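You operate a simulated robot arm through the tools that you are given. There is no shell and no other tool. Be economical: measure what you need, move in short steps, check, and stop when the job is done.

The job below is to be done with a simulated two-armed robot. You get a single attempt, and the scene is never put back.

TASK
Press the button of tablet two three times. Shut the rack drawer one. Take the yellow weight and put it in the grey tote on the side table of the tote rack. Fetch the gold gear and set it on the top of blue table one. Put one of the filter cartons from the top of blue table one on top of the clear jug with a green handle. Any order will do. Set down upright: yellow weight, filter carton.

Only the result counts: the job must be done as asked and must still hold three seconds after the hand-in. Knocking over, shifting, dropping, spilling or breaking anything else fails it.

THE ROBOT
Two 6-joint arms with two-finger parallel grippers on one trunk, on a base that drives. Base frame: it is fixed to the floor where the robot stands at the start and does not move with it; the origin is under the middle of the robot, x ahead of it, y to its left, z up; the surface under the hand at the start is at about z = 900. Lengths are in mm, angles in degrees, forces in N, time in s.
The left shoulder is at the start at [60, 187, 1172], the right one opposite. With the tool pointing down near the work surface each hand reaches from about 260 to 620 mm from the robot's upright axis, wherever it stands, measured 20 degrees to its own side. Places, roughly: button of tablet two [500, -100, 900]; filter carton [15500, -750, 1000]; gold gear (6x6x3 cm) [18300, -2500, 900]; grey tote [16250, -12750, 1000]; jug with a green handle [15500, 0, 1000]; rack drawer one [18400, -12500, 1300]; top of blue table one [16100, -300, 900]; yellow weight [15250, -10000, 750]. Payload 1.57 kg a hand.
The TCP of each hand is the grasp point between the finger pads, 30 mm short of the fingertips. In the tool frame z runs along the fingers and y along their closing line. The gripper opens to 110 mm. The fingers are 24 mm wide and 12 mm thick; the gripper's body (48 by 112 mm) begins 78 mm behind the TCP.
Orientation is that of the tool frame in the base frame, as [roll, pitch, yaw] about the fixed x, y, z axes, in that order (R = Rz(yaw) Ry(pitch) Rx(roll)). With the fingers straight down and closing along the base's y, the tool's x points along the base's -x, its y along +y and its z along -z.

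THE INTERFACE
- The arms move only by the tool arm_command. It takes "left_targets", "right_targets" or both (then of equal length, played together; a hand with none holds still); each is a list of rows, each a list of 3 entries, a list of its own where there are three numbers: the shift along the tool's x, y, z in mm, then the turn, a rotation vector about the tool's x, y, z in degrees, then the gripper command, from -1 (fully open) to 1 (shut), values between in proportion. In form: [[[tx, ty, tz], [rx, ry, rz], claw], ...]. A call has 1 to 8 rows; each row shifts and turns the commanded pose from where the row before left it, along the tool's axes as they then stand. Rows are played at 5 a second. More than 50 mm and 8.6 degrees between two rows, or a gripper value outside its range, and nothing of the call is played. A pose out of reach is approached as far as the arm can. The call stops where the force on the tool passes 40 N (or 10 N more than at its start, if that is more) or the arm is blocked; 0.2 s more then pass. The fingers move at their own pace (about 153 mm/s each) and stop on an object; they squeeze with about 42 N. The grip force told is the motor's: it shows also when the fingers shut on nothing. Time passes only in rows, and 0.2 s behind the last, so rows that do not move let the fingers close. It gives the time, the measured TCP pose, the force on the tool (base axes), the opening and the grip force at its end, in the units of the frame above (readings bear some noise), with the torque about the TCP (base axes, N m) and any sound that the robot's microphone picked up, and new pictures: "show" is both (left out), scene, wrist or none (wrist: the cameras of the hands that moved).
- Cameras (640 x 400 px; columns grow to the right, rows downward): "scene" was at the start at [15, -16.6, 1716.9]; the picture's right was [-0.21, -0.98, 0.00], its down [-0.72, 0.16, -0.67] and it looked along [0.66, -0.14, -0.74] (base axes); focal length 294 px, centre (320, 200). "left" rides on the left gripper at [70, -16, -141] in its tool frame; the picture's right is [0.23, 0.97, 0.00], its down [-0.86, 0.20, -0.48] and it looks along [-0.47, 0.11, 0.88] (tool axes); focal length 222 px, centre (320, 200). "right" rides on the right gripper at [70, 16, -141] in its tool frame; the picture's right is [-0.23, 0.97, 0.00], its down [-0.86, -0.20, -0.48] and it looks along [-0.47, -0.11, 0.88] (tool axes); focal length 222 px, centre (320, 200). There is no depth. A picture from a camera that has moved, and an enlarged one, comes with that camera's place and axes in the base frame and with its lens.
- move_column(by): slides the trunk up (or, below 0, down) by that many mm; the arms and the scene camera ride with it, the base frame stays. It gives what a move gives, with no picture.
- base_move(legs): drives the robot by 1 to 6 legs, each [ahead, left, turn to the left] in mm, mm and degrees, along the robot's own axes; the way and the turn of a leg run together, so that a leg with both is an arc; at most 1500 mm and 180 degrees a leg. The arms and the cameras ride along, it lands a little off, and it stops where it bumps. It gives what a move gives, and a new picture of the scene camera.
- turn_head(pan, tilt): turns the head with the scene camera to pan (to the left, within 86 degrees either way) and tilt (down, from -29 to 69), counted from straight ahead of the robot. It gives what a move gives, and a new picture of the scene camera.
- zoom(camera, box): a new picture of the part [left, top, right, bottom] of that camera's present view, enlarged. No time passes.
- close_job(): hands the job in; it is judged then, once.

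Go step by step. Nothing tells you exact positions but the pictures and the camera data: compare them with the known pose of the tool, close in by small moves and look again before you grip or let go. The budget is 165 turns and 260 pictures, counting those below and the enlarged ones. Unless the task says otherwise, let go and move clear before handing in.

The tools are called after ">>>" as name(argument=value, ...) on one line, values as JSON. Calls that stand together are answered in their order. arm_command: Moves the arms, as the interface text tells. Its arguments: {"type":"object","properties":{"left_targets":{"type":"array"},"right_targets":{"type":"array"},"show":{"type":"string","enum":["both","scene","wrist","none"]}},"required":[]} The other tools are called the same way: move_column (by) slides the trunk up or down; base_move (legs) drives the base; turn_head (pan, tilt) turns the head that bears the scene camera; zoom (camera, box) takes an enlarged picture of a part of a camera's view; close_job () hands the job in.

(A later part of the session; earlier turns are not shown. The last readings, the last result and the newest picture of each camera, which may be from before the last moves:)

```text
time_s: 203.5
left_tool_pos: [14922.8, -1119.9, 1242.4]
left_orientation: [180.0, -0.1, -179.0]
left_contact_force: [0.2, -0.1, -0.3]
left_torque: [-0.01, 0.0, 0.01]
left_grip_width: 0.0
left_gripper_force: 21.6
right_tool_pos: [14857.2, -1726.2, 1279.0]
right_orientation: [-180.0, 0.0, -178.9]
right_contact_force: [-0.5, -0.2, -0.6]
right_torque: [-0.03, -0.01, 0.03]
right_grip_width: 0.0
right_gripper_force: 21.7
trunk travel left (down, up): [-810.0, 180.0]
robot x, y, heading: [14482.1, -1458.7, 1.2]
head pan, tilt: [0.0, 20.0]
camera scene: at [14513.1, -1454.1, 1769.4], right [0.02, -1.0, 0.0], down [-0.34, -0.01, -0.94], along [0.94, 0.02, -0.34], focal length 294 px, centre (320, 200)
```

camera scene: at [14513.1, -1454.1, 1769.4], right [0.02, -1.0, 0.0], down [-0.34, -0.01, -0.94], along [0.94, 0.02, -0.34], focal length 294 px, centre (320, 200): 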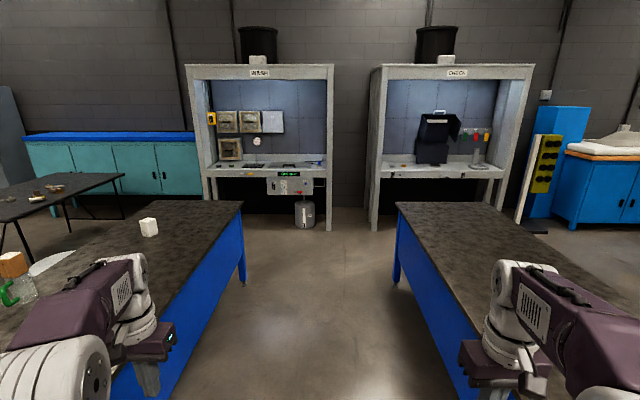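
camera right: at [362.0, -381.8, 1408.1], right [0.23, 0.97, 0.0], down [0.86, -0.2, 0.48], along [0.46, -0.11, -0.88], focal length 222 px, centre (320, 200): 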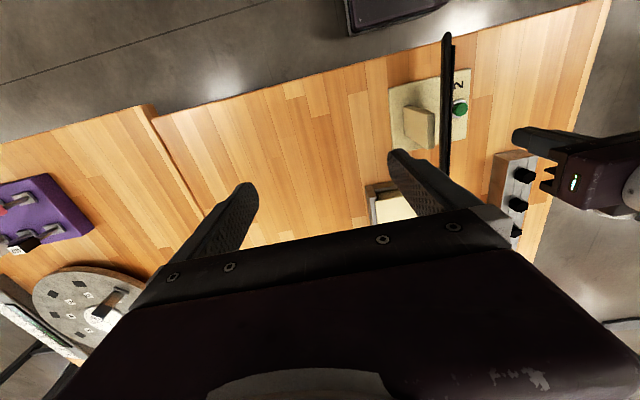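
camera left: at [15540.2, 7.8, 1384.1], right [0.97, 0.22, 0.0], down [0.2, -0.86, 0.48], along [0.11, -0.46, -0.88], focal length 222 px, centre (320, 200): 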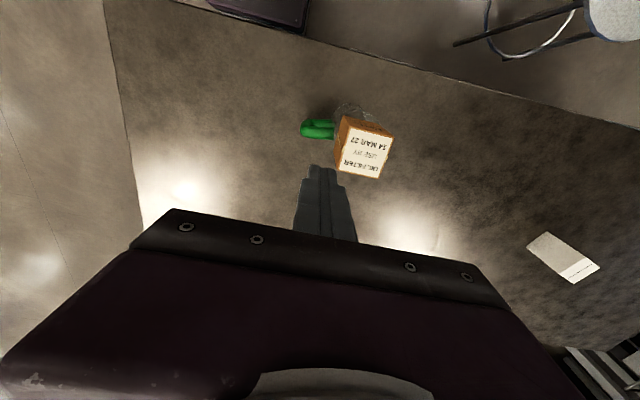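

The booth front legs are at x≈18160 and its shelf at z≈850. I drive through the aisle, then right, to stand before the CHECK booth.

>>> base_move(legs=[[1400, 20, -1.2], [1470, 0, 0], [0, -1165, 0]])

>>> turn_head(pan=10, tilt=30)

```text
time_s: 222.9
left_tool_pos: [17792.4, -2274.0, 1242.2]
left_orientation: [179.9, -0.1, 180.0]
left_contact_force: [-0.3, 0.0, -0.8]
left_torque: [0.0, 0.0, -0.03]
left_grip_width: 0.0
left_gripper_force: 21.2
right_tool_pos: [17717.2, -2880.6, 1278.8]
right_orientation: [-179.9, 0.0, 180.0]
right_contact_force: [0.1, 0.4, 0.2]
right_torque: [-0.05, -0.01, -0.01]
right_grip_width: 0.0
right_gripper_force: 21.2
trunk travel left (down, up): [-810.0, 180.0]
robot x, y, heading: [17348.3, -2602.0, 0.1]
head pan, tilt: [0.0, 20.0]
camera scene: at [17378.0, -2601.1, 1769.5], right [0.0, -1.0, 0.0], down [-0.34, 0.0, -0.94], along [0.94, 0.0, -0.34], focal length 294 px, centre (320, 200)
```

scene: 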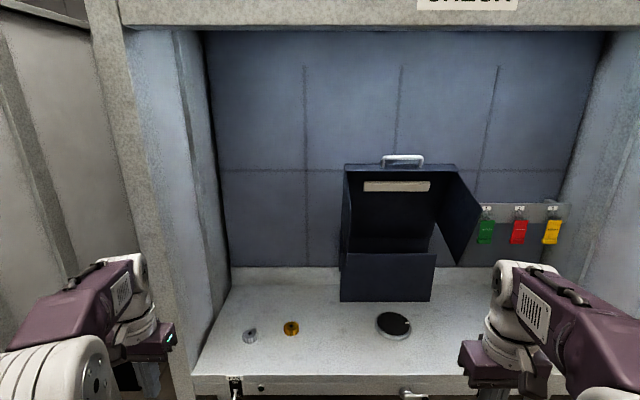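

```text
time_s: 223.6
left_tool_pos: [17792.5, -2275.1, 1242.8]
left_orientation: [180.0, -0.3, -180.0]
left_contact_force: [-0.1, 1.0, -0.8]
left_torque: [-0.01, 0.01, 0.0]
left_grip_width: 0.1
left_gripper_force: 21.2
right_tool_pos: [17716.6, -2880.7, 1278.4]
right_orientation: [180.0, 0.0, 180.0]
right_contact_force: [-0.1, -0.8, 0.0]
right_torque: [-0.01, 0.0, 0.01]
right_grip_width: 0.0
right_gripper_force: 21.1
trunk travel left (down, up): [-810.0, 180.0]
robot x, y, heading: [17345.9, -2601.3, 0.1]
head pan, tilt: [10.0, 30.0]
camera scene: at [17373.9, -2586.4, 1753.4], right [0.17, -0.98, 0.0], down [-0.49, -0.09, -0.87], along [0.85, 0.15, -0.5], focal length 294 px, centre (320, 200)
```

scene: 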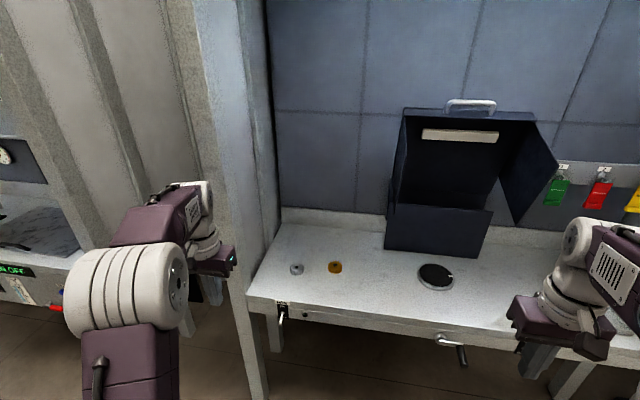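

The gold gear is at ≈[18312, -2485] on the shelf. I bring the left hand inward and advance.

>>> arm_command(left_targets=[[[0, -40, 0], [0, 0, 0], 1], [[0, -40, 0], [0, 0, 0], 1], [[0, -40, 0], [0, 0, 0], 1], [[0, -30, 0], [0, 0, 0], -1]], show="none")

>>> base_move(legs=[[385, 0, 0]])

>>> turn_head(pan=5, tilt=50)

>>> zoom(camera="left", box=[0, 0, 640, 400])

```text
time_s: 224.6
left_tool_pos: [17793.1, -2426.1, 1242.8]
left_orientation: [179.8, -0.1, 180.0]
left_contact_force: [0.1, -0.6, 0.0]
left_torque: [0.03, -0.02, -0.01]
left_grip_width: 110.0
left_gripper_force: 0.9
right_tool_pos: [17717.8, -2880.2, 1277.9]
right_orientation: [-179.9, -0.1, 180.0]
right_contact_force: [0.8, -1.1, 0.5]
right_torque: [0.02, 0.02, 0.0]
right_grip_width: 0.1
right_gripper_force: 21.1
trunk travel left (down, up): [-810.0, 180.0]
robot x, y, heading: [17343.4, -2602.5, -0.0]
head pan, tilt: [10.0, 30.0]
```

```text
time_s: 227.1
left_tool_pos: [18175.9, -2426.8, 1244.1]
left_orientation: [179.9, 0.0, 179.9]
left_contact_force: [-0.1, -0.2, -0.8]
left_torque: [0.01, 0.0, 0.02]
left_grip_width: 110.2
left_gripper_force: 0.0
right_tool_pos: [18098.4, -2881.9, 1278.8]
right_orientation: [180.0, 0.1, 179.8]
right_contact_force: [-0.7, 0.0, 0.4]
right_torque: [0.01, -0.04, 0.02]
right_grip_width: 0.2
right_gripper_force: 20.7
trunk travel left (down, up): [-810.0, 180.0]
robot x, y, heading: [17733.7, -2602.9, -0.1]
head pan, tilt: [10.0, 30.0]
camera scene: at [17755.3, -2587.0, 1753.4], right [0.17, -0.99, 0.0], down [-0.49, -0.09, -0.87], along [0.85, 0.15, -0.5], focal length 294 px, centre (320, 200)
```

scene: 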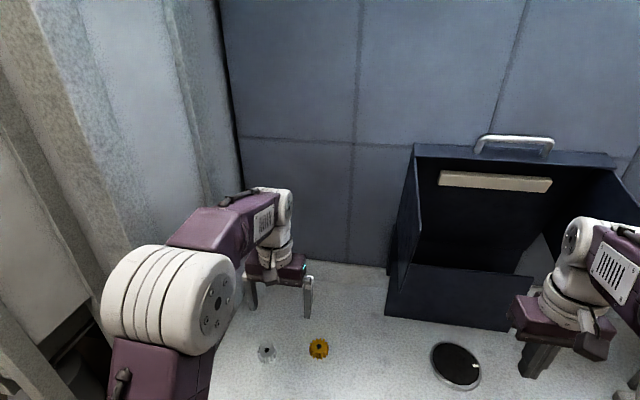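

```text
time_s: 227.9
left_tool_pos: [18178.2, -2426.4, 1242.6]
left_orientation: [179.9, -0.2, 179.9]
left_contact_force: [-0.7, -0.2, 0.2]
left_torque: [-0.02, 0.04, 0.0]
left_grip_width: 109.8
left_gripper_force: 0.0
right_tool_pos: [18101.2, -2882.1, 1279.1]
right_orientation: [-180.0, -0.1, 179.8]
right_contact_force: [-0.4, -0.4, 0.5]
right_torque: [0.03, 0.0, -0.01]
right_grip_width: 0.0
right_gripper_force: 21.6
trunk travel left (down, up): [-810.0, 180.0]
robot x, y, heading: [17735.7, -2601.0, -0.3]
head pan, tilt: [5.0, 50.0]
camera scene: at [17746.2, -2595.9, 1723.9], right [0.08, -1.0, 0.0], down [-0.76, -0.06, -0.64], along [0.64, 0.05, -0.77], focal length 294 px, centre (320, 200)
```

scene: 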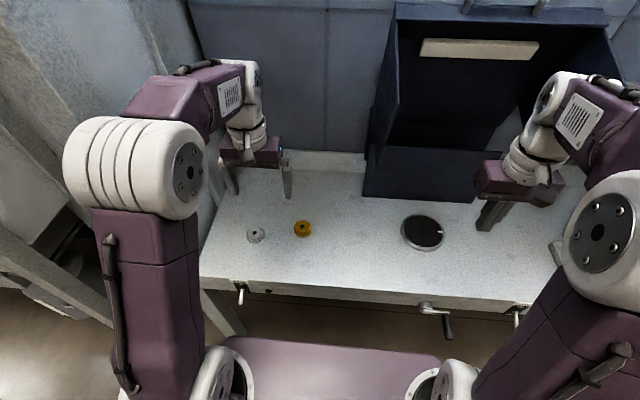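

```text
1.00 times, centred on (320, 200) of left (not enlarged: the box is as wide or as high as the picture)
camera zoom: at [18108.3, -2443.2, 1383.2], right [-0.22, 0.97, 0.0], down [0.86, 0.2, 0.48], along [0.46, 0.11, -0.88], focal length 222 px, centre (320, 200)
```

zoom: 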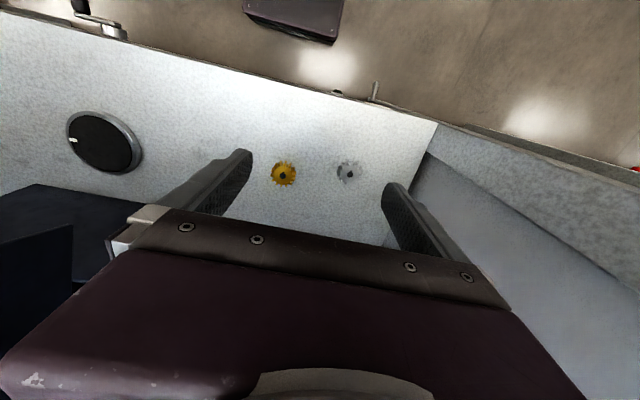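

>>> arm_command(left_targets=[[[0, -10, 45], [0, 0, 0], -1], [[0, -10, 45], [0, 0, 0], -1], [[0, -10, 45], [0, 0, 0], -1], [[0, -10, 45], [0, 0, 0], -1], [[-30, -9, 30], [0, 0, 0], -1], [[-40, -9, 0], [0, 0, 0], -1], [[-40, 0, 0], [0, 0, 0], -1], [[-28, 0, 0], [0, 0, 0], -1]], show="both")

```text
time_s: 229.7
left_tool_pos: [18316.1, -2484.2, 1031.9]
left_orientation: [179.9, -0.4, 179.8]
left_contact_force: [-0.1, -0.4, 0.1]
left_torque: [0.03, 0.01, -0.01]
left_grip_width: 109.9
left_gripper_force: 0.0
right_tool_pos: [18101.2, -2882.5, 1277.5]
right_orientation: [-179.9, 0.0, 179.8]
right_contact_force: [0.6, 0.1, 0.1]
right_torque: [0.0, 0.03, 0.0]
right_grip_width: 0.3
right_gripper_force: 21.3
trunk travel left (down, up): [-810.0, 180.0]
robot x, y, heading: [17731.4, -2600.4, -0.2]
head pan, tilt: [5.0, 50.0]
camera scene: at [17747.2, -2595.6, 1723.9], right [0.08, -1.0, 0.0], down [-0.76, -0.06, -0.64], along [0.64, 0.05, -0.77], focal length 294 px, centre (320, 200)
camera left: at [18246.1, -2500.4, 1171.9], right [-0.22, 0.97, 0.0], down [0.86, 0.2, 0.47], along [0.46, 0.11, -0.88], focal length 222 px, centre (320, 200)
```

scene: 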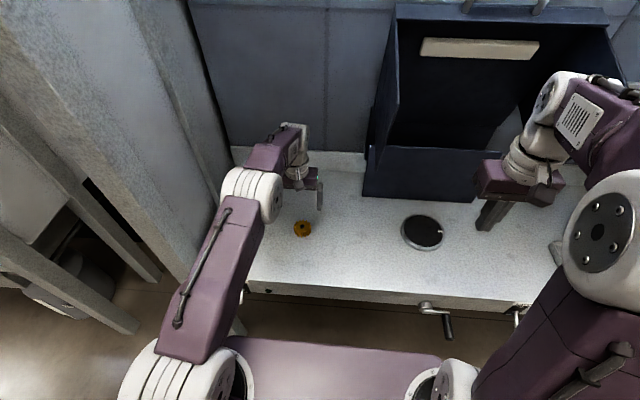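
left: 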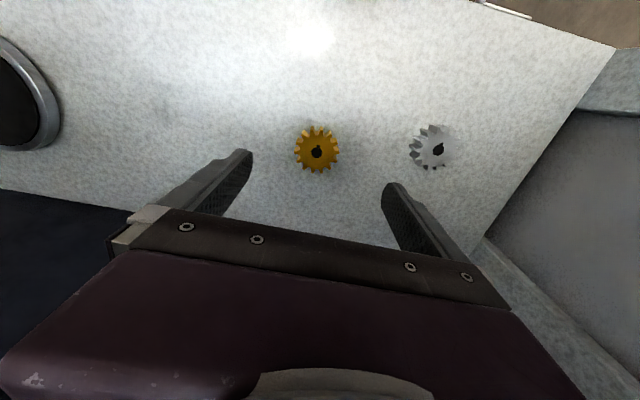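

Gear centre at ≈[18326, -2485]. I correct and descend.

>>> arm_command(left_targets=[[[-10, 0, 30], [0, 0, 0], -1], [[0, 0, 35], [0, 0, 0], -1], [[0, 0, 35], [0, 0, 0], -1], [[0, 0, 20], [0, 0, 0], -1], [[0, 0, 0], [0, 0, 0], -1]], show="wrist")

```text
time_s: 230.9
left_tool_pos: [18313.2, -2483.4, 914.9]
left_orientation: [180.0, -0.1, 179.7]
left_contact_force: [-0.4, 0.1, 0.2]
left_torque: [-0.04, -0.01, 0.0]
left_grip_width: 109.9
left_gripper_force: 0.1
left hand out of reach, approached as far as the arm can: row 3, 4
right_tool_pos: [18100.3, -2880.9, 1278.1]
right_orientation: [180.0, -0.1, 179.7]
right_contact_force: [0.0, 0.2, 0.8]
right_torque: [-0.02, -0.03, 0.0]
right_grip_width: 0.0
right_gripper_force: 21.1
trunk travel left (down, up): [-810.0, 180.0]
robot x, y, heading: [17731.3, -2600.2, -0.1]
head pan, tilt: [5.0, 50.0]
camera left: at [18243.0, -2499.1, 1055.1], right [-0.22, 0.97, 0.0], down [0.86, 0.2, 0.48], along [0.46, 0.11, -0.88], focal length 222 px, centre (320, 200)
```

left: 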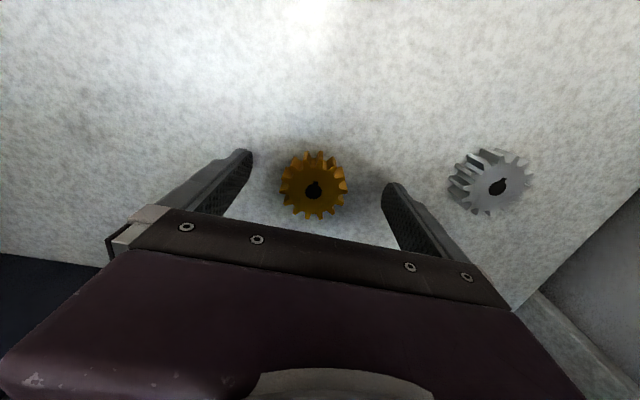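

The arm is at its stretch limit. I lift and pull back slightly, then drive the base 60 mm nearer.

>>> arm_command(left_targets=[[[10, 0, -35], [0, 0, 0], -1], [[15, 0, -35], [0, 0, 0], -1], [[15, 0, -30], [0, 0, 0], -1], [[20, 0, 0], [0, 0, 0], -1]], show="none")

>>> base_move(legs=[[70, 0, 0]])

```text
time_s: 231.9
left_tool_pos: [18322.3, -2490.6, 1008.8]
left_orientation: [179.8, -0.4, 179.8]
left_contact_force: [0.7, -0.7, 0.5]
left_torque: [0.0, -0.01, 0.01]
left_grip_width: 110.1
left_gripper_force: 0.1
left hand out of reach, approached as far as the arm can: row 1, 2, 3, 4
right_tool_pos: [18100.6, -2881.0, 1276.9]
right_orientation: [-179.9, 0.0, 179.8]
right_contact_force: [-0.4, -0.5, -0.2]
right_torque: [-0.02, -0.03, 0.01]
right_grip_width: 0.0
right_gripper_force: 21.5
trunk travel left (down, up): [-810.0, 180.0]
robot x, y, heading: [17728.8, -2604.3, 0.0]
head pan, tilt: [5.0, 50.0]
```

```text
time_s: 232.9
left_tool_pos: [18387.7, -2490.3, 1012.4]
left_orientation: [179.8, 0.0, 179.7]
left_contact_force: [-0.2, -0.1, 0.0]
left_torque: [0.01, -0.07, -0.01]
left_grip_width: 110.0
left_gripper_force: 0.1
right_tool_pos: [18162.4, -2880.6, 1280.7]
right_orientation: [179.9, 0.3, 179.8]
right_contact_force: [0.1, 0.1, 0.2]
right_torque: [0.0, -0.05, 0.0]
right_grip_width: 0.3
right_gripper_force: 20.9
trunk travel left (down, up): [-810.0, 180.0]
robot x, y, heading: [17802.8, -2600.7, -0.1]
head pan, tilt: [5.0, 50.0]
camera scene: at [17806.4, -2596.2, 1724.0], right [0.08, -1.0, 0.0], down [-0.76, -0.06, -0.65], along [0.64, 0.05, -0.76], focal length 294 px, centre (320, 200)
```

scene: 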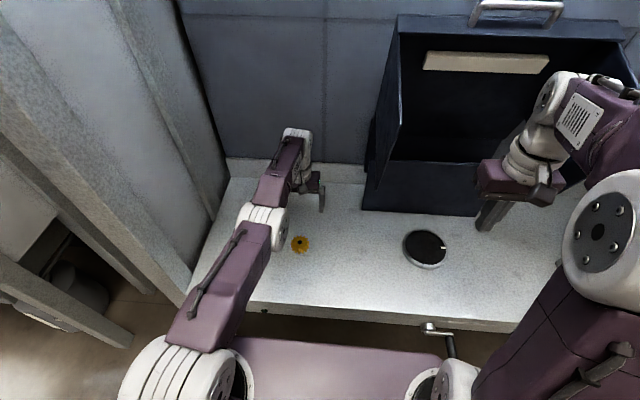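

>>> arm_command(left_targets=[[[2, 0, -45], [0, 0, 0], -1], [[5, 0, -45], [0, 0, 0], -1], [[10, 0, -45], [0, 0, 0], -1], [[20, 0, -45], [0, 0, 0], -1], [[25, 5, -40], [0, 0, 0], -1], [[30, 5, -20], [0, 0, 0], -1]], show="none")

```text
time_s: 234.3
left_tool_pos: [18366.9, -2493.3, 1203.0]
left_orientation: [179.9, -0.4, 179.7]
left_contact_force: [0.7, -0.2, -0.5]
left_torque: [0.03, 0.03, 0.0]
left_grip_width: 110.1
left_gripper_force: 0.1
left hand out of reach, approached as far as the arm can: row 2, 4, 5, 6
right_tool_pos: [18169.4, -2882.3, 1279.2]
right_orientation: [180.0, -0.1, 179.8]
right_contact_force: [-0.2, 0.5, 0.3]
right_torque: [0.02, 0.02, -0.02]
right_grip_width: 0.0
right_gripper_force: 21.0
trunk travel left (down, up): [-810.0, 180.0]
robot x, y, heading: [17800.5, -2598.8, -0.4]
head pan, tilt: [5.0, 50.0]
```

>>> arm_command(left_targets=[[[19, 4, -40], [0, 0, 0], -1], [[19, 4, -40], [0, 0, 0], -1], [[19, 4, -40], [0, 0, 0], -1], [[22, 5, -40], [0, 0, 0], -1]], show="none")

```text
time_s: 235.3
left_tool_pos: [18290.7, -2476.9, 1355.5]
left_orientation: [179.9, 0.1, 179.8]
left_contact_force: [-0.3, -0.6, 0.7]
left_torque: [-0.03, -0.07, 0.01]
left_grip_width: 109.9
left_gripper_force: 0.1
left hand out of reach, approached as far as the arm can: row 1
right_tool_pos: [18166.1, -2881.9, 1279.2]
right_orientation: [-179.9, 0.3, 179.7]
right_contact_force: [-1.1, 1.0, 0.5]
right_torque: [0.02, -0.03, 0.04]
right_grip_width: 0.3
right_gripper_force: 20.9
trunk travel left (down, up): [-810.0, 180.0]
robot x, y, heading: [17800.4, -2606.9, 0.1]
head pan, tilt: [5.0, 50.0]
```

Free. Pull in, then descend over the gear.

>>> arm_command(left_targets=[[[20, 0, 0], [0, 0, 0], -1], [[20, 0, 10], [0, 0, 0], -1], [[20, 0, 40], [0, 0, 0], -1], [[0, 0, 45], [0, 0, 0], -1], [[0, 0, 45], [0, 0, 0], -1], [[0, 0, 45], [0, 0, 0], -1], [[0, -5, 45], [0, 0, 0], -1], [[0, -3, 45], [0, 0, 0], -1]], show="none")

>>> arm_command(left_targets=[[[-25, 0, 35], [0, 0, 0], -1], [[-35, 0, 30], [0, 0, 0], -1], [[-35, 0, 0], [0, 0, 0], -1], [[0, 0, 0], [0, 0, 0], -1]], show="wrist")

```text
time_s: 237.1
left_tool_pos: [18234.9, -2483.1, 1078.4]
left_orientation: [179.9, -0.2, 179.7]
left_contact_force: [0.3, -0.4, -0.9]
left_torque: [0.02, 0.01, 0.02]
left_grip_width: 110.2
left_gripper_force: 0.1
right_tool_pos: [18168.9, -2882.6, 1278.6]
right_orientation: [-180.0, 0.1, 179.8]
right_contact_force: [0.0, 0.1, -0.5]
right_torque: [0.03, -0.04, -0.02]
right_grip_width: 0.2
right_gripper_force: 21.5
trunk travel left (down, up): [-810.0, 180.0]
robot x, y, heading: [17798.8, -2603.5, -0.2]
head pan, tilt: [5.0, 50.0]
```

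```text
time_s: 238.1
left_tool_pos: [18327.9, -2482.7, 1014.0]
left_orientation: [179.9, -0.3, 179.8]
left_contact_force: [0.7, -0.2, -0.3]
left_torque: [-0.05, 0.01, 0.03]
left_grip_width: 110.0
left_gripper_force: 0.1
right_tool_pos: [18168.4, -2882.2, 1278.7]
right_orientation: [179.9, 0.1, 179.8]
right_contact_force: [1.1, 0.0, 0.1]
right_torque: [-0.01, -0.02, 0.0]
right_grip_width: 0.1
right_gripper_force: 21.5
trunk travel left (down, up): [-810.0, 180.0]
robot x, y, heading: [17799.3, -2603.2, -0.3]
head pan, tilt: [5.0, 50.0]
camera left: at [18257.9, -2499.5, 1156.0], right [-0.22, 0.97, 0.0], down [0.86, 0.2, 0.48], along [0.46, 0.11, -0.88], focal length 222 px, centre (320, 200)
```

left: 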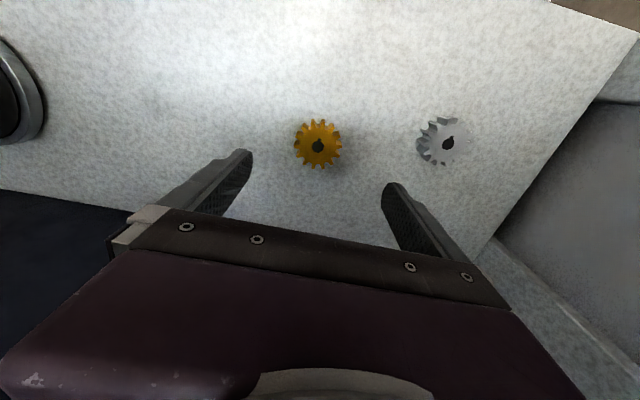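

Gear: [18327, -2484], top at z≈874. I descend to TCP z≈882 and grip.

>>> arm_command(left_targets=[[[0, -2, 40], [0, 0, 0], -1], [[0, 0, 40], [0, 0, 0], -1], [[0, 0, 30], [0, 0, 0], -1], [[0, 0, 15], [0, 0, 0], -1], [[0, 0, 5], [0, 0, 0], -1], [[0, 0, 0], [0, 0, 0], -1]], show="wrist")

```text
time_s: 239.5
left_tool_pos: [18328.1, -2485.5, 884.7]
left_orientation: [179.9, -0.2, 179.9]
left_contact_force: [-0.1, 0.1, -0.2]
left_torque: [0.02, 0.03, 0.03]
left_grip_width: 110.1
left_gripper_force: 0.1
right_tool_pos: [18168.1, -2883.2, 1278.5]
right_orientation: [-180.0, 0.0, 179.9]
right_contact_force: [0.2, 0.0, 0.5]
right_torque: [0.02, 0.02, 0.01]
right_grip_width: 0.0
right_gripper_force: 20.7
trunk travel left (down, up): [-810.0, 180.0]
robot x, y, heading: [17798.8, -2603.7, 0.2]
head pan, tilt: [5.0, 50.0]
camera left: at [18258.0, -2501.0, 1025.5], right [-0.22, 0.97, 0.0], down [0.86, 0.2, 0.48], along [0.46, 0.11, -0.88], focal length 222 px, centre (320, 200)
```

left: 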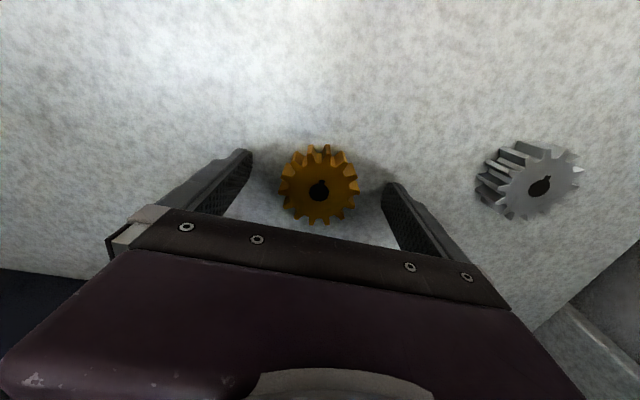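

>>> arm_command(left_targets=[[[0, 0, 3], [0, 0, 0], -1], [[0, 0, 3], [0, 0, 0], -1], [[0, 0, 0], [0, 0, 0], 1], [[0, 0, 0], [0, 0, 0], 1], [[0, 0, 0], [0, 0, 0], 1], [[0, 0, -4], [0, 0, 0], 1], [[0, 0, -8], [0, 0, 0], 1], [[0, 0, -15], [0, 0, 0], 1]], show="wrist")

```text
time_s: 241.3
left_tool_pos: [18328.1, -2484.4, 905.5]
left_orientation: [179.9, -0.2, 179.8]
left_contact_force: [-0.2, 0.5, -5.2]
left_torque: [0.02, 0.05, -0.02]
left_grip_width: 59.3
left_gripper_force: 42.3
right_tool_pos: [18168.6, -2883.0, 1278.8]
right_orientation: [-180.0, -0.1, 179.9]
right_contact_force: [0.0, 0.9, 0.6]
right_torque: [-0.02, -0.01, 0.01]
right_grip_width: 0.2
right_gripper_force: 21.3
trunk travel left (down, up): [-810.0, 180.0]
robot x, y, heading: [17797.9, -2608.1, -0.4]
head pan, tilt: [5.0, 50.0]
camera left: at [18258.2, -2501.0, 1046.0], right [-0.22, 0.97, 0.0], down [0.86, 0.2, 0.47], along [0.46, 0.11, -0.88], focal length 222 px, centre (320, 200)
```

left: 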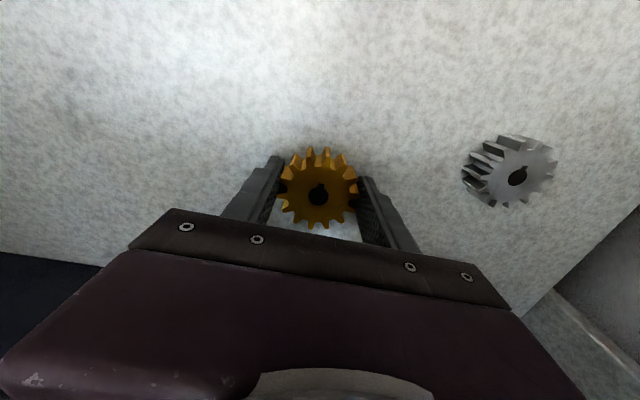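

The gear is held. I lift and pull in, then back out of the booth.

>>> arm_command(left_targets=[[[15, 0, -35], [0, 0, 0], 1], [[15, 0, -35], [0, 0, 0], 1], [[20, 0, -35], [0, 0, 0], 1], [[20, 0, -35], [0, 0, 0], 1], [[20, 0, -35], [0, 0, 0], 1], [[20, 5, -30], [0, 0, 0], 1], [[10, 10, -20], [0, 0, 0], 1]], show="none")

>>> base_move(legs=[[-500, 0, 0], [0, 1150, 0]])

```text
time_s: 242.9
left_tool_pos: [18207.9, -2469.1, 1132.3]
left_orientation: [179.9, -0.3, 179.7]
left_contact_force: [0.0, -0.1, -4.0]
left_torque: [-0.03, 0.02, 0.03]
left_grip_width: 59.3
left_gripper_force: 42.0
right_tool_pos: [18167.4, -2881.7, 1278.4]
right_orientation: [-179.9, 0.1, 179.7]
right_contact_force: [-0.1, 0.0, 0.0]
right_torque: [-0.01, -0.02, -0.01]
right_grip_width: 0.0
right_gripper_force: 21.1
trunk travel left (down, up): [-810.0, 180.0]
robot x, y, heading: [17799.0, -2602.0, 0.1]
head pan, tilt: [5.0, 50.0]
```

```text
time_s: 251.2
left_tool_pos: [17709.9, -1330.2, 1131.4]
left_orientation: [180.0, -0.4, -179.9]
left_contact_force: [-0.7, -0.8, -5.4]
left_torque: [0.01, 0.02, 0.01]
left_grip_width: 59.0
left_gripper_force: 42.7
right_tool_pos: [17669.7, -1743.3, 1277.8]
right_orientation: [179.9, 0.0, -179.9]
right_contact_force: [-0.7, 0.1, -0.2]
right_torque: [0.03, 0.02, 0.0]
right_grip_width: 0.1
right_gripper_force: 21.1
trunk travel left (down, up): [-810.0, 180.0]
robot x, y, heading: [17302.9, -1465.7, -0.1]
head pan, tilt: [5.0, 50.0]
camera scene: at [17315.3, -1458.6, 1723.9], right [0.09, -1.0, 0.0], down [-0.76, -0.07, -0.64], along [0.64, 0.06, -0.77], focal length 294 px, centre (320, 200)
```

scene: 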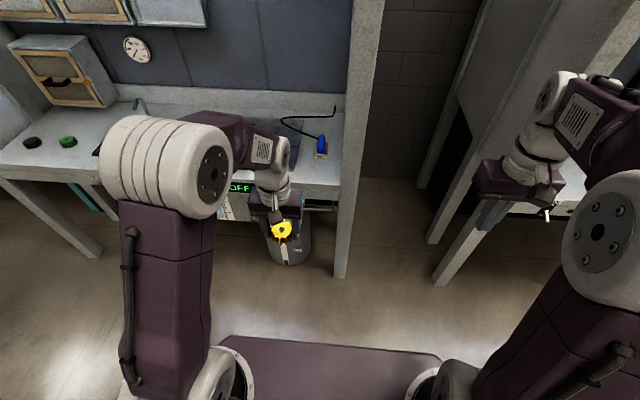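

Now into the aisle and turn to face blue table one's right side.

>>> base_move(legs=[[-900, 0, 0], [0, 0, 90]])

>>> turn_head(pan=0, tilt=45)

```text
time_s: 259.8
left_tool_pos: [16264.2, -1054.1, 1131.0]
left_orientation: [179.9, -0.3, -90.2]
left_contact_force: [0.8, 0.0, -4.4]
left_torque: [0.0, 0.0, -0.03]
left_grip_width: 59.1
left_gripper_force: 42.2
right_tool_pos: [16676.5, -1093.8, 1278.5]
right_orientation: [-179.9, 0.1, -90.1]
right_contact_force: [-0.7, 0.8, 0.9]
right_torque: [0.0, 0.03, 0.01]
right_grip_width: 0.0
right_gripper_force: 21.4
trunk travel left (down, up): [-810.0, 180.0]
robot x, y, heading: [16393.5, -1462.9, 89.9]
head pan, tilt: [5.0, 50.0]
camera scene: at [16388.7, -1446.1, 1723.9], right [1.0, 0.08, 0.0], down [0.06, -0.76, -0.64], along [-0.05, 0.64, -0.77], focal length 294 px, centre (320, 200)
```

scene: 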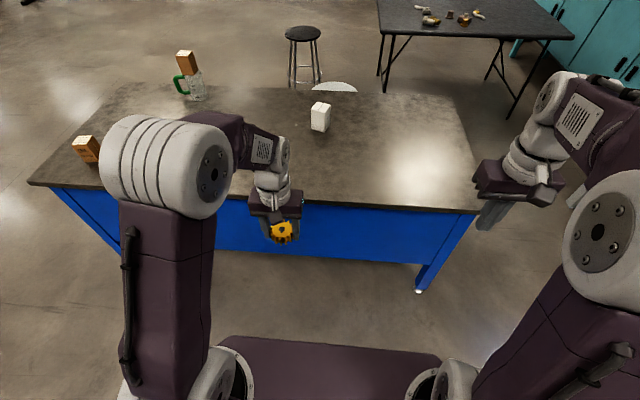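

```text
time_s: 260.5
left_tool_pos: [16264.0, -1054.1, 1131.2]
left_orientation: [179.8, -0.2, -90.3]
left_contact_force: [0.7, 0.5, -4.5]
left_torque: [-0.03, -0.01, 0.0]
left_grip_width: 59.0
left_gripper_force: 41.2
right_tool_pos: [16677.0, -1093.3, 1278.9]
right_orientation: [-179.9, 0.1, -90.2]
right_contact_force: [-1.1, 0.8, -0.6]
right_torque: [0.02, -0.02, 0.02]
right_grip_width: 0.1
right_gripper_force: 21.6
trunk travel left (down, up): [-810.0, 180.0]
robot x, y, heading: [16396.1, -1463.6, 90.1]
head pan, tilt: [0.0, 45.0]
camera scene: at [16395.2, -1441.5, 1730.7], right [1.0, 0.0, 0.0], down [0.0, -0.71, -0.71], along [0.0, 0.71, -0.71], focal length 294 px, centre (320, 200)
```

scene: 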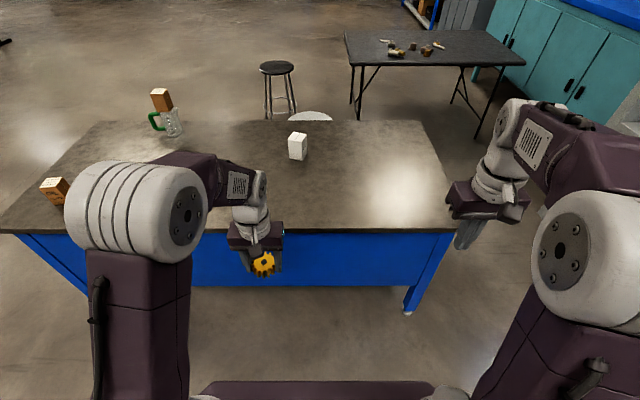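

Table edge is at y≈-730. I drive up to it.

>>> base_move(legs=[[370, 0, 0]])

>>> arm_command(left_targets=[[[-30, 0, 25], [0, 0, 0], 1], [[-35, 0, 30], [0, 0, 0], 1], [[-25, 0, 35], [0, 0, 0], 1], [[0, 0, 40], [0, 0, 0], 1], [[0, 0, 40], [0, 0, 0], 1], [[0, 0, 20], [0, 0, 0], 1], [[0, 0, 0], [0, 0, 0], 1]], show="both")

```text
time_s: 262.8
left_tool_pos: [16260.4, -686.3, 1130.8]
left_orientation: [179.9, -0.1, -89.8]
left_contact_force: [0.1, -0.8, -3.2]
left_torque: [-0.05, 0.03, 0.02]
left_grip_width: 58.9
left_gripper_force: 42.1
right_tool_pos: [16674.8, -723.3, 1279.4]
right_orientation: [-179.9, 0.1, -89.8]
right_contact_force: [-0.2, -0.6, -0.5]
right_torque: [0.02, 0.01, 0.0]
right_grip_width: 0.1
right_gripper_force: 21.4
trunk travel left (down, up): [-810.0, 180.0]
robot x, y, heading: [16397.6, -1090.6, 90.0]
head pan, tilt: [0.0, 45.0]
camera scene: at [16395.0, -1073.9, 1730.8], right [1.0, 0.0, 0.0], down [0.0, -0.71, -0.71], along [0.0, 0.71, -0.71], focal length 294 px, centre (320, 200)
```

scene: 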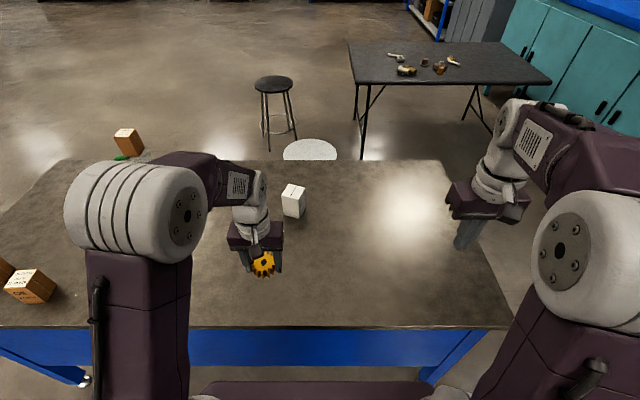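

```text
time_s: 264.4
left_tool_pos: [16260.5, -596.8, 940.8]
left_orientation: [179.9, -0.3, -89.9]
left_contact_force: [0.0, 0.3, -3.9]
left_torque: [0.01, 0.01, 0.01]
left_grip_width: 59.0
left_gripper_force: 42.0
right_tool_pos: [16674.2, -722.4, 1277.9]
right_orientation: [-179.9, 0.0, -89.8]
right_contact_force: [-0.3, -0.8, -1.0]
right_torque: [0.01, 0.01, -0.01]
right_grip_width: 0.0
right_gripper_force: 20.7
trunk travel left (down, up): [-810.0, 180.0]
robot x, y, heading: [16397.3, -1096.0, 90.3]
head pan, tilt: [0.0, 45.0]
camera scene: at [16395.1, -1072.0, 1730.8], right [1.0, 0.0, 0.0], down [0.0, -0.71, -0.71], along [0.0, 0.71, -0.71], focal length 294 px, centre (320, 200)
camera left: at [16276.2, -665.5, 1081.7], right [-0.97, -0.23, 0.0], down [-0.2, 0.86, 0.47], along [-0.11, 0.46, -0.88], focal length 222 px, centre (320, 200)
```

scene: 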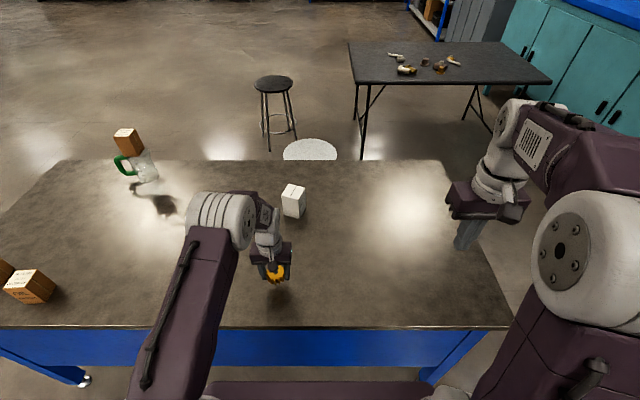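
left: 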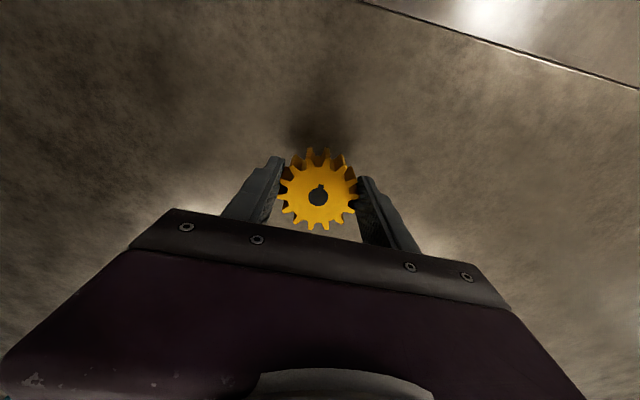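

>>> arm_command(left_targets=[[[0, 0, 15], [0, 0, 0], 1], [[0, 0, 10], [0, 0, 0], 1], [[0, 0, 8], [0, 0, 0], 1], [[0, 0, 4], [0, 0, 0], 1], [[0, 0, 0], [0, 0, 0], 1]], show="none")

>>> arm_command(left_targets=[[[0, 0, 3], [0, 0, 0], 1], [[0, 0, 3], [0, 0, 0], 1], [[0, 0, 0], [0, 0, 0], 1]], show="none")

```text
time_s: 265.6
left_tool_pos: [16260.7, -596.1, 903.0]
left_orientation: [179.8, -0.3, -89.8]
left_contact_force: [0.3, -0.4, -4.6]
left_torque: [-0.02, -0.02, 0.0]
left_grip_width: 59.1
left_gripper_force: 42.1
right_tool_pos: [16674.6, -721.9, 1278.3]
right_orientation: [-179.9, 0.1, -89.8]
right_contact_force: [-0.5, -0.5, -0.3]
right_torque: [0.03, 0.01, -0.01]
right_grip_width: 0.0
right_gripper_force: 21.5
trunk travel left (down, up): [-810.0, 180.0]
robot x, y, heading: [16395.6, -1092.9, 90.3]
head pan, tilt: [0.0, 45.0]
```

```text
time_s: 266.4
left_tool_pos: [16261.1, -596.2, 898.3]
left_orientation: [179.9, -0.3, -89.8]
left_contact_force: [0.4, 0.4, -4.0]
left_torque: [-0.04, 0.02, 0.04]
left_grip_width: 58.9
left_gripper_force: 41.8
right_tool_pos: [16674.4, -723.6, 1278.2]
right_orientation: [-180.0, 0.1, -89.8]
right_contact_force: [0.9, -0.4, 0.4]
right_torque: [-0.04, 0.01, 0.03]
right_grip_width: 0.0
right_gripper_force: 21.7
trunk travel left (down, up): [-810.0, 180.0]
robot x, y, heading: [16394.9, -1091.4, 90.3]
head pan, tilt: [0.0, 45.0]
```

>>> arm_command(left_targets=[[[0, 0, 2], [0, 0, 0], 1], [[0, 0, 2], [0, 0, 0], 1], [[0, 0, 2], [0, 0, 0], 1], [[0, 0, 0], [0, 0, 0], 1]], show="none")

```text
time_s: 267.4
left_tool_pos: [16260.6, -595.7, 891.1]
left_orientation: [179.9, -0.3, -89.7]
left_contact_force: [0.0, -0.4, -4.6]
left_torque: [-0.02, 0.0, 0.03]
left_grip_width: 59.1
left_gripper_force: 42.1
right_tool_pos: [16674.7, -722.4, 1279.0]
right_orientation: [-179.8, 0.0, -89.8]
right_contact_force: [-0.4, 0.2, -0.1]
right_torque: [0.04, 0.0, 0.02]
right_grip_width: 0.1
right_gripper_force: 21.6
trunk travel left (down, up): [-810.0, 180.0]
robot x, y, heading: [16398.4, -1092.6, 90.1]
head pan, tilt: [0.0, 45.0]
```

>>> arm_command(left_targets=[[[0, 0, 2], [0, 0, 0], 1], [[0, 0, 2], [0, 0, 0], 1], [[0, 0, 2], [0, 0, 0], 1], [[0, 0, 2], [0, 0, 0], 1], [[0, 0, 0], [0, 0, 0], 1]], show="wrist")

```text
time_s: 268.3
left_tool_pos: [16261.6, -596.9, 889.1]
left_orientation: [180.0, 0.2, -89.8]
left_contact_force: [-1.3, -7.2, 22.8]
left_torque: [-0.35, -0.65, -0.24]
left_grip_width: 59.2
left_gripper_force: 41.8
right_tool_pos: [16675.1, -728.9, 1280.3]
right_orientation: [180.0, 0.2, -89.7]
right_contact_force: [-1.0, 0.0, -0.3]
right_torque: [-0.03, 0.0, 0.0]
right_grip_width: 0.0
right_gripper_force: 21.5
trunk travel left (down, up): [-810.0, 180.0]
robot x, y, heading: [16396.8, -1096.9, 90.2]
head pan, tilt: [0.0, 45.0]
stopped in row 4 (left hand): the force on the tool passed its limit at 43 N (the readings are from after the stop); the commanded pose is now the measured one
camera left: at [16276.8, -666.3, 1030.4], right [-0.97, -0.23, 0.0], down [-0.2, 0.85, 0.48], along [-0.11, 0.47, -0.88], focal length 222 px, centre (320, 200)
```

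left: 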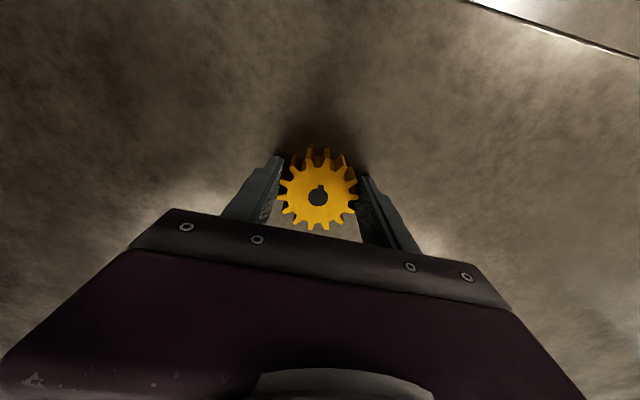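

On the table. I relieve, open, and lift off.

>>> arm_command(left_targets=[[[0, 0, -1], [0, 0, 0], 1], [[0, 0, 0], [0, 0, 0], 0.5], [[0, 0, 0], [0, 0, 0], 0], [[0, 0, 0], [0, 0, 0], -0.7], [[0, 0, -15], [0, 0, 0], -0.7], [[0, 0, -40], [0, 0, 0], -0.7], [[10, 0, -45], [0, 0, 0], -0.7], [[20, 0, -45], [0, 0, 0], 0]], show="none")

>>> arm_command(left_targets=[[[20, 0, -45], [0, 0, 0], 1], [[20, 0, -45], [0, 0, 0], 1], [[20, 0, -45], [0, 0, 0], 1], [[10, 0, -30], [0, 0, 0], 1]], show="scene")

```text
time_s: 270.1
left_tool_pos: [16260.2, -625.2, 1033.0]
left_orientation: [179.9, 0.2, -89.9]
left_contact_force: [0.2, -0.6, 0.2]
left_torque: [0.02, -0.02, 0.0]
left_grip_width: 54.9
left_gripper_force: 0.1
right_tool_pos: [16674.8, -724.4, 1279.8]
right_orientation: [-179.9, 0.1, -89.8]
right_contact_force: [1.0, -0.3, 0.8]
right_torque: [0.01, 0.01, 0.0]
right_grip_width: 0.0
right_gripper_force: 21.2
trunk travel left (down, up): [-810.0, 180.0]
robot x, y, heading: [16398.1, -1092.9, 90.5]
head pan, tilt: [0.0, 45.0]
```

```text
time_s: 271.1
left_tool_pos: [16262.7, -696.0, 1198.9]
left_orientation: [179.9, 0.1, -89.7]
left_contact_force: [-0.3, -0.4, 0.2]
left_torque: [0.0, -0.01, 0.02]
left_grip_width: 0.0
left_gripper_force: 21.1
right_tool_pos: [16675.1, -723.3, 1280.1]
right_orientation: [180.0, 0.1, -89.7]
right_contact_force: [0.4, 0.2, 0.5]
right_torque: [0.0, -0.02, 0.02]
right_grip_width: 0.2
right_gripper_force: 21.3
trunk travel left (down, up): [-810.0, 180.0]
robot x, y, heading: [16398.2, -1093.8, 90.1]
head pan, tilt: [0.0, 45.0]
camera scene: at [16395.3, -1073.1, 1730.8], right [1.0, 0.0, 0.0], down [0.0, -0.71, -0.71], along [0.0, 0.71, -0.71], focal length 294 px, centre (320, 200)
```

scene: 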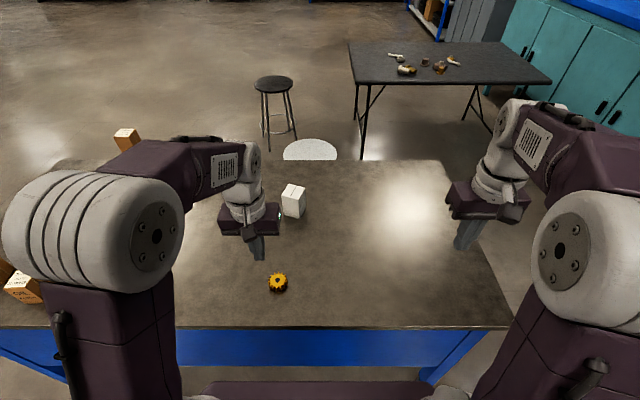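

The gear stands on the table. Next I leave the aisle and look for the way to the weight, beyond the aeroplane.

>>> base_move(legs=[[-350, 0, 0], [0, 0, 90], [1400, 0, 0], [900, 0, 0], [0, 0, 90]])

>>> move_column(by=180)

>>> turn_head(pan=0, tilt=5)

```text
time_s: 292.0
left_tool_pos: [14215.5, -1820.0, 1198.4]
left_orientation: [179.9, 0.1, 88.8]
left_contact_force: [-0.8, 0.4, 0.2]
left_torque: [0.01, 0.0, 0.0]
left_grip_width: 0.1
left_gripper_force: 21.2
right_tool_pos: [13803.6, -1780.6, 1278.1]
right_orientation: [-179.9, 0.1, 88.8]
right_contact_force: [0.1, -0.5, 0.0]
right_torque: [0.02, 0.02, 0.0]
right_grip_width: 0.0
right_gripper_force: 21.8
trunk travel left (down, up): [-810.0, 180.0]
robot x, y, heading: [14086.0, -1415.7, -90.9]
head pan, tilt: [0.0, 45.0]
camera scene: at [14085.7, -1438.6, 1730.8], right [-1.0, 0.02, 0.0], down [0.01, 0.71, -0.71], along [-0.01, -0.71, -0.71], focal length 294 px, centre (320, 200)
```

scene: 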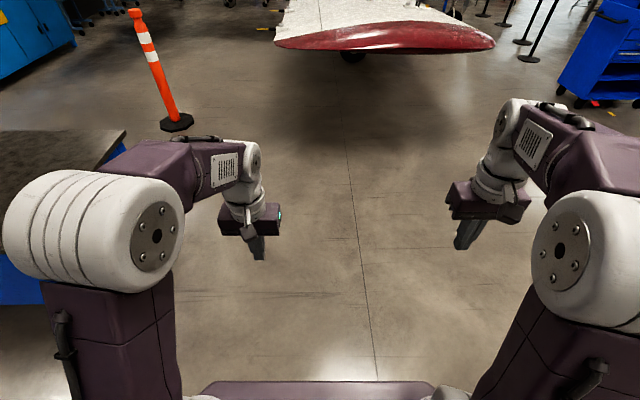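

```text
time_s: 294.0
left_tool_pos: [14214.8, -1819.5, 1378.1]
left_orientation: [179.9, 0.1, 88.9]
left_contact_force: [-0.1, 0.3, 0.5]
left_torque: [-0.03, -0.01, 0.02]
left_grip_width: 0.1
left_gripper_force: 21.4
right_tool_pos: [13804.2, -1782.1, 1459.4]
right_orientation: [-179.9, 0.0, 88.9]
right_contact_force: [-0.2, 0.4, 0.6]
right_torque: [0.03, 0.01, 0.0]
right_grip_width: 0.0
right_gripper_force: 21.2
trunk travel left (down, up): [-990.0, 0.0]
robot x, y, heading: [14087.3, -1416.9, -90.8]
head pan, tilt: [0.0, 45.0]
```

```text
time_s: 295.0
left_tool_pos: [14215.2, -1820.1, 1376.9]
left_orientation: [179.9, 0.1, 88.9]
left_contact_force: [-0.2, -0.2, -0.1]
left_torque: [-0.01, -0.02, -0.02]
left_grip_width: 0.1
left_gripper_force: 21.8
right_tool_pos: [13803.7, -1781.2, 1459.3]
right_orientation: [-179.9, 0.1, 88.9]
right_contact_force: [-0.3, -0.3, 0.2]
right_torque: [0.01, 0.02, 0.03]
right_grip_width: 0.0
right_gripper_force: 21.8
trunk travel left (down, up): [-990.0, 0.0]
robot x, y, heading: [14083.2, -1418.4, -91.4]
head pan, tilt: [0.0, 5.0]
camera scene: at [14085.7, -1449.0, 1973.7], right [-1.0, 0.02, 0.0], down [0.0, 0.09, -1.0], along [-0.02, -1.0, -0.09], focal length 294 px, centre (320, 200)
```

scene: 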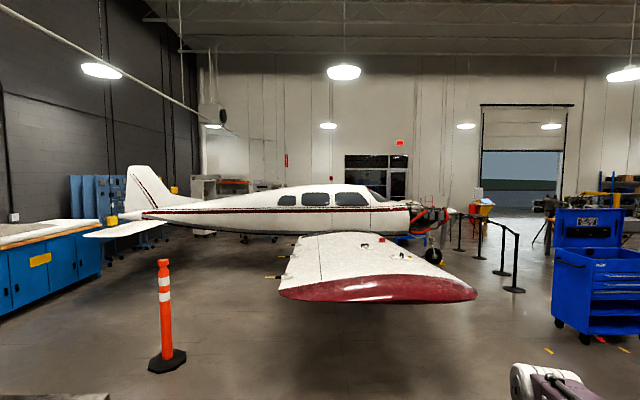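

The aeroplane bars the direct way; the nose side (right) seems passable. I look right.

>>> turn_head(pan=-50, tilt=12)

>>> turn_head(pan=45, tilt=8)

```text
time_s: 296.2
left_tool_pos: [14215.8, -1819.5, 1377.8]
left_orientation: [179.9, 0.1, 88.8]
left_contact_force: [-0.2, 0.3, -0.1]
left_torque: [0.0, 0.01, -0.02]
left_grip_width: 0.0
left_gripper_force: 20.6
right_tool_pos: [13803.6, -1782.4, 1458.6]
right_orientation: [-179.9, 0.0, 89.0]
right_contact_force: [0.0, -0.5, 0.3]
right_torque: [0.0, 0.01, -0.01]
right_grip_width: 0.0
right_gripper_force: 21.9
trunk travel left (down, up): [-990.0, 0.0]
robot x, y, heading: [14083.1, -1417.8, -91.0]
head pan, tilt: [-50.0, 12.0]
camera scene: at [14015.0, -1415.9, 1962.5], right [-0.63, 0.78, 0.0], down [0.16, 0.13, -0.98], along [-0.76, -0.61, -0.21], focal length 294 px, centre (320, 200)
```

scene: 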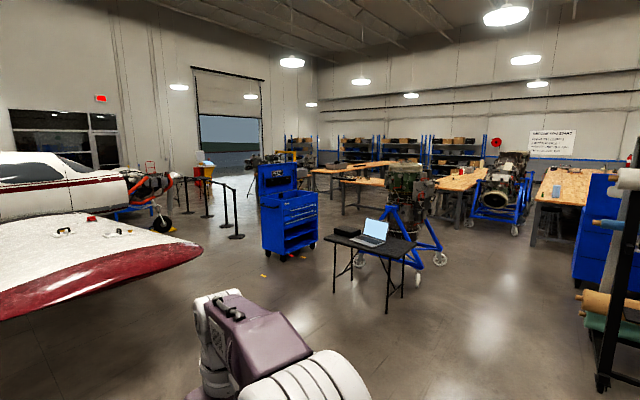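

```text
time_s: 297.9
left_tool_pos: [14215.4, -1820.1, 1377.1]
left_orientation: [179.9, 0.1, 88.9]
left_contact_force: [-0.9, 0.7, 0.3]
left_torque: [0.01, -0.02, -0.01]
left_grip_width: 0.0
left_gripper_force: 21.3
right_tool_pos: [13802.7, -1781.3, 1457.6]
right_orientation: [-179.9, 0.1, 88.9]
right_contact_force: [0.3, -0.3, 0.3]
right_torque: [0.02, 0.0, 0.0]
right_grip_width: 0.1
right_gripper_force: 21.1
trunk travel left (down, up): [-990.0, 0.0]
robot x, y, heading: [14091.1, -1417.9, -91.2]
head pan, tilt: [45.0, 8.0]
camera scene: at [14151.5, -1424.1, 1969.0], right [-0.72, -0.69, 0.0], down [-0.1, 0.1, -0.99], along [0.69, -0.71, -0.14], focal length 294 px, centre (320, 200)
```

scene: 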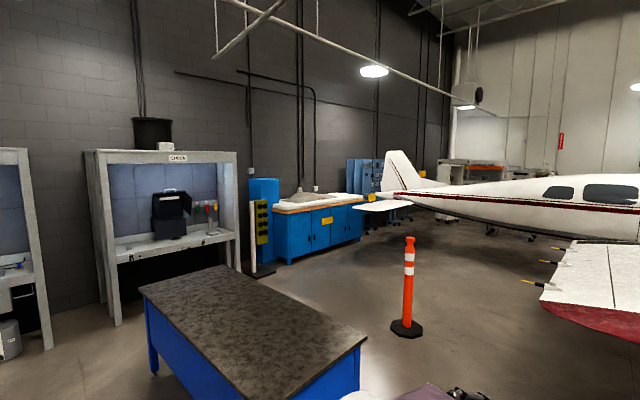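

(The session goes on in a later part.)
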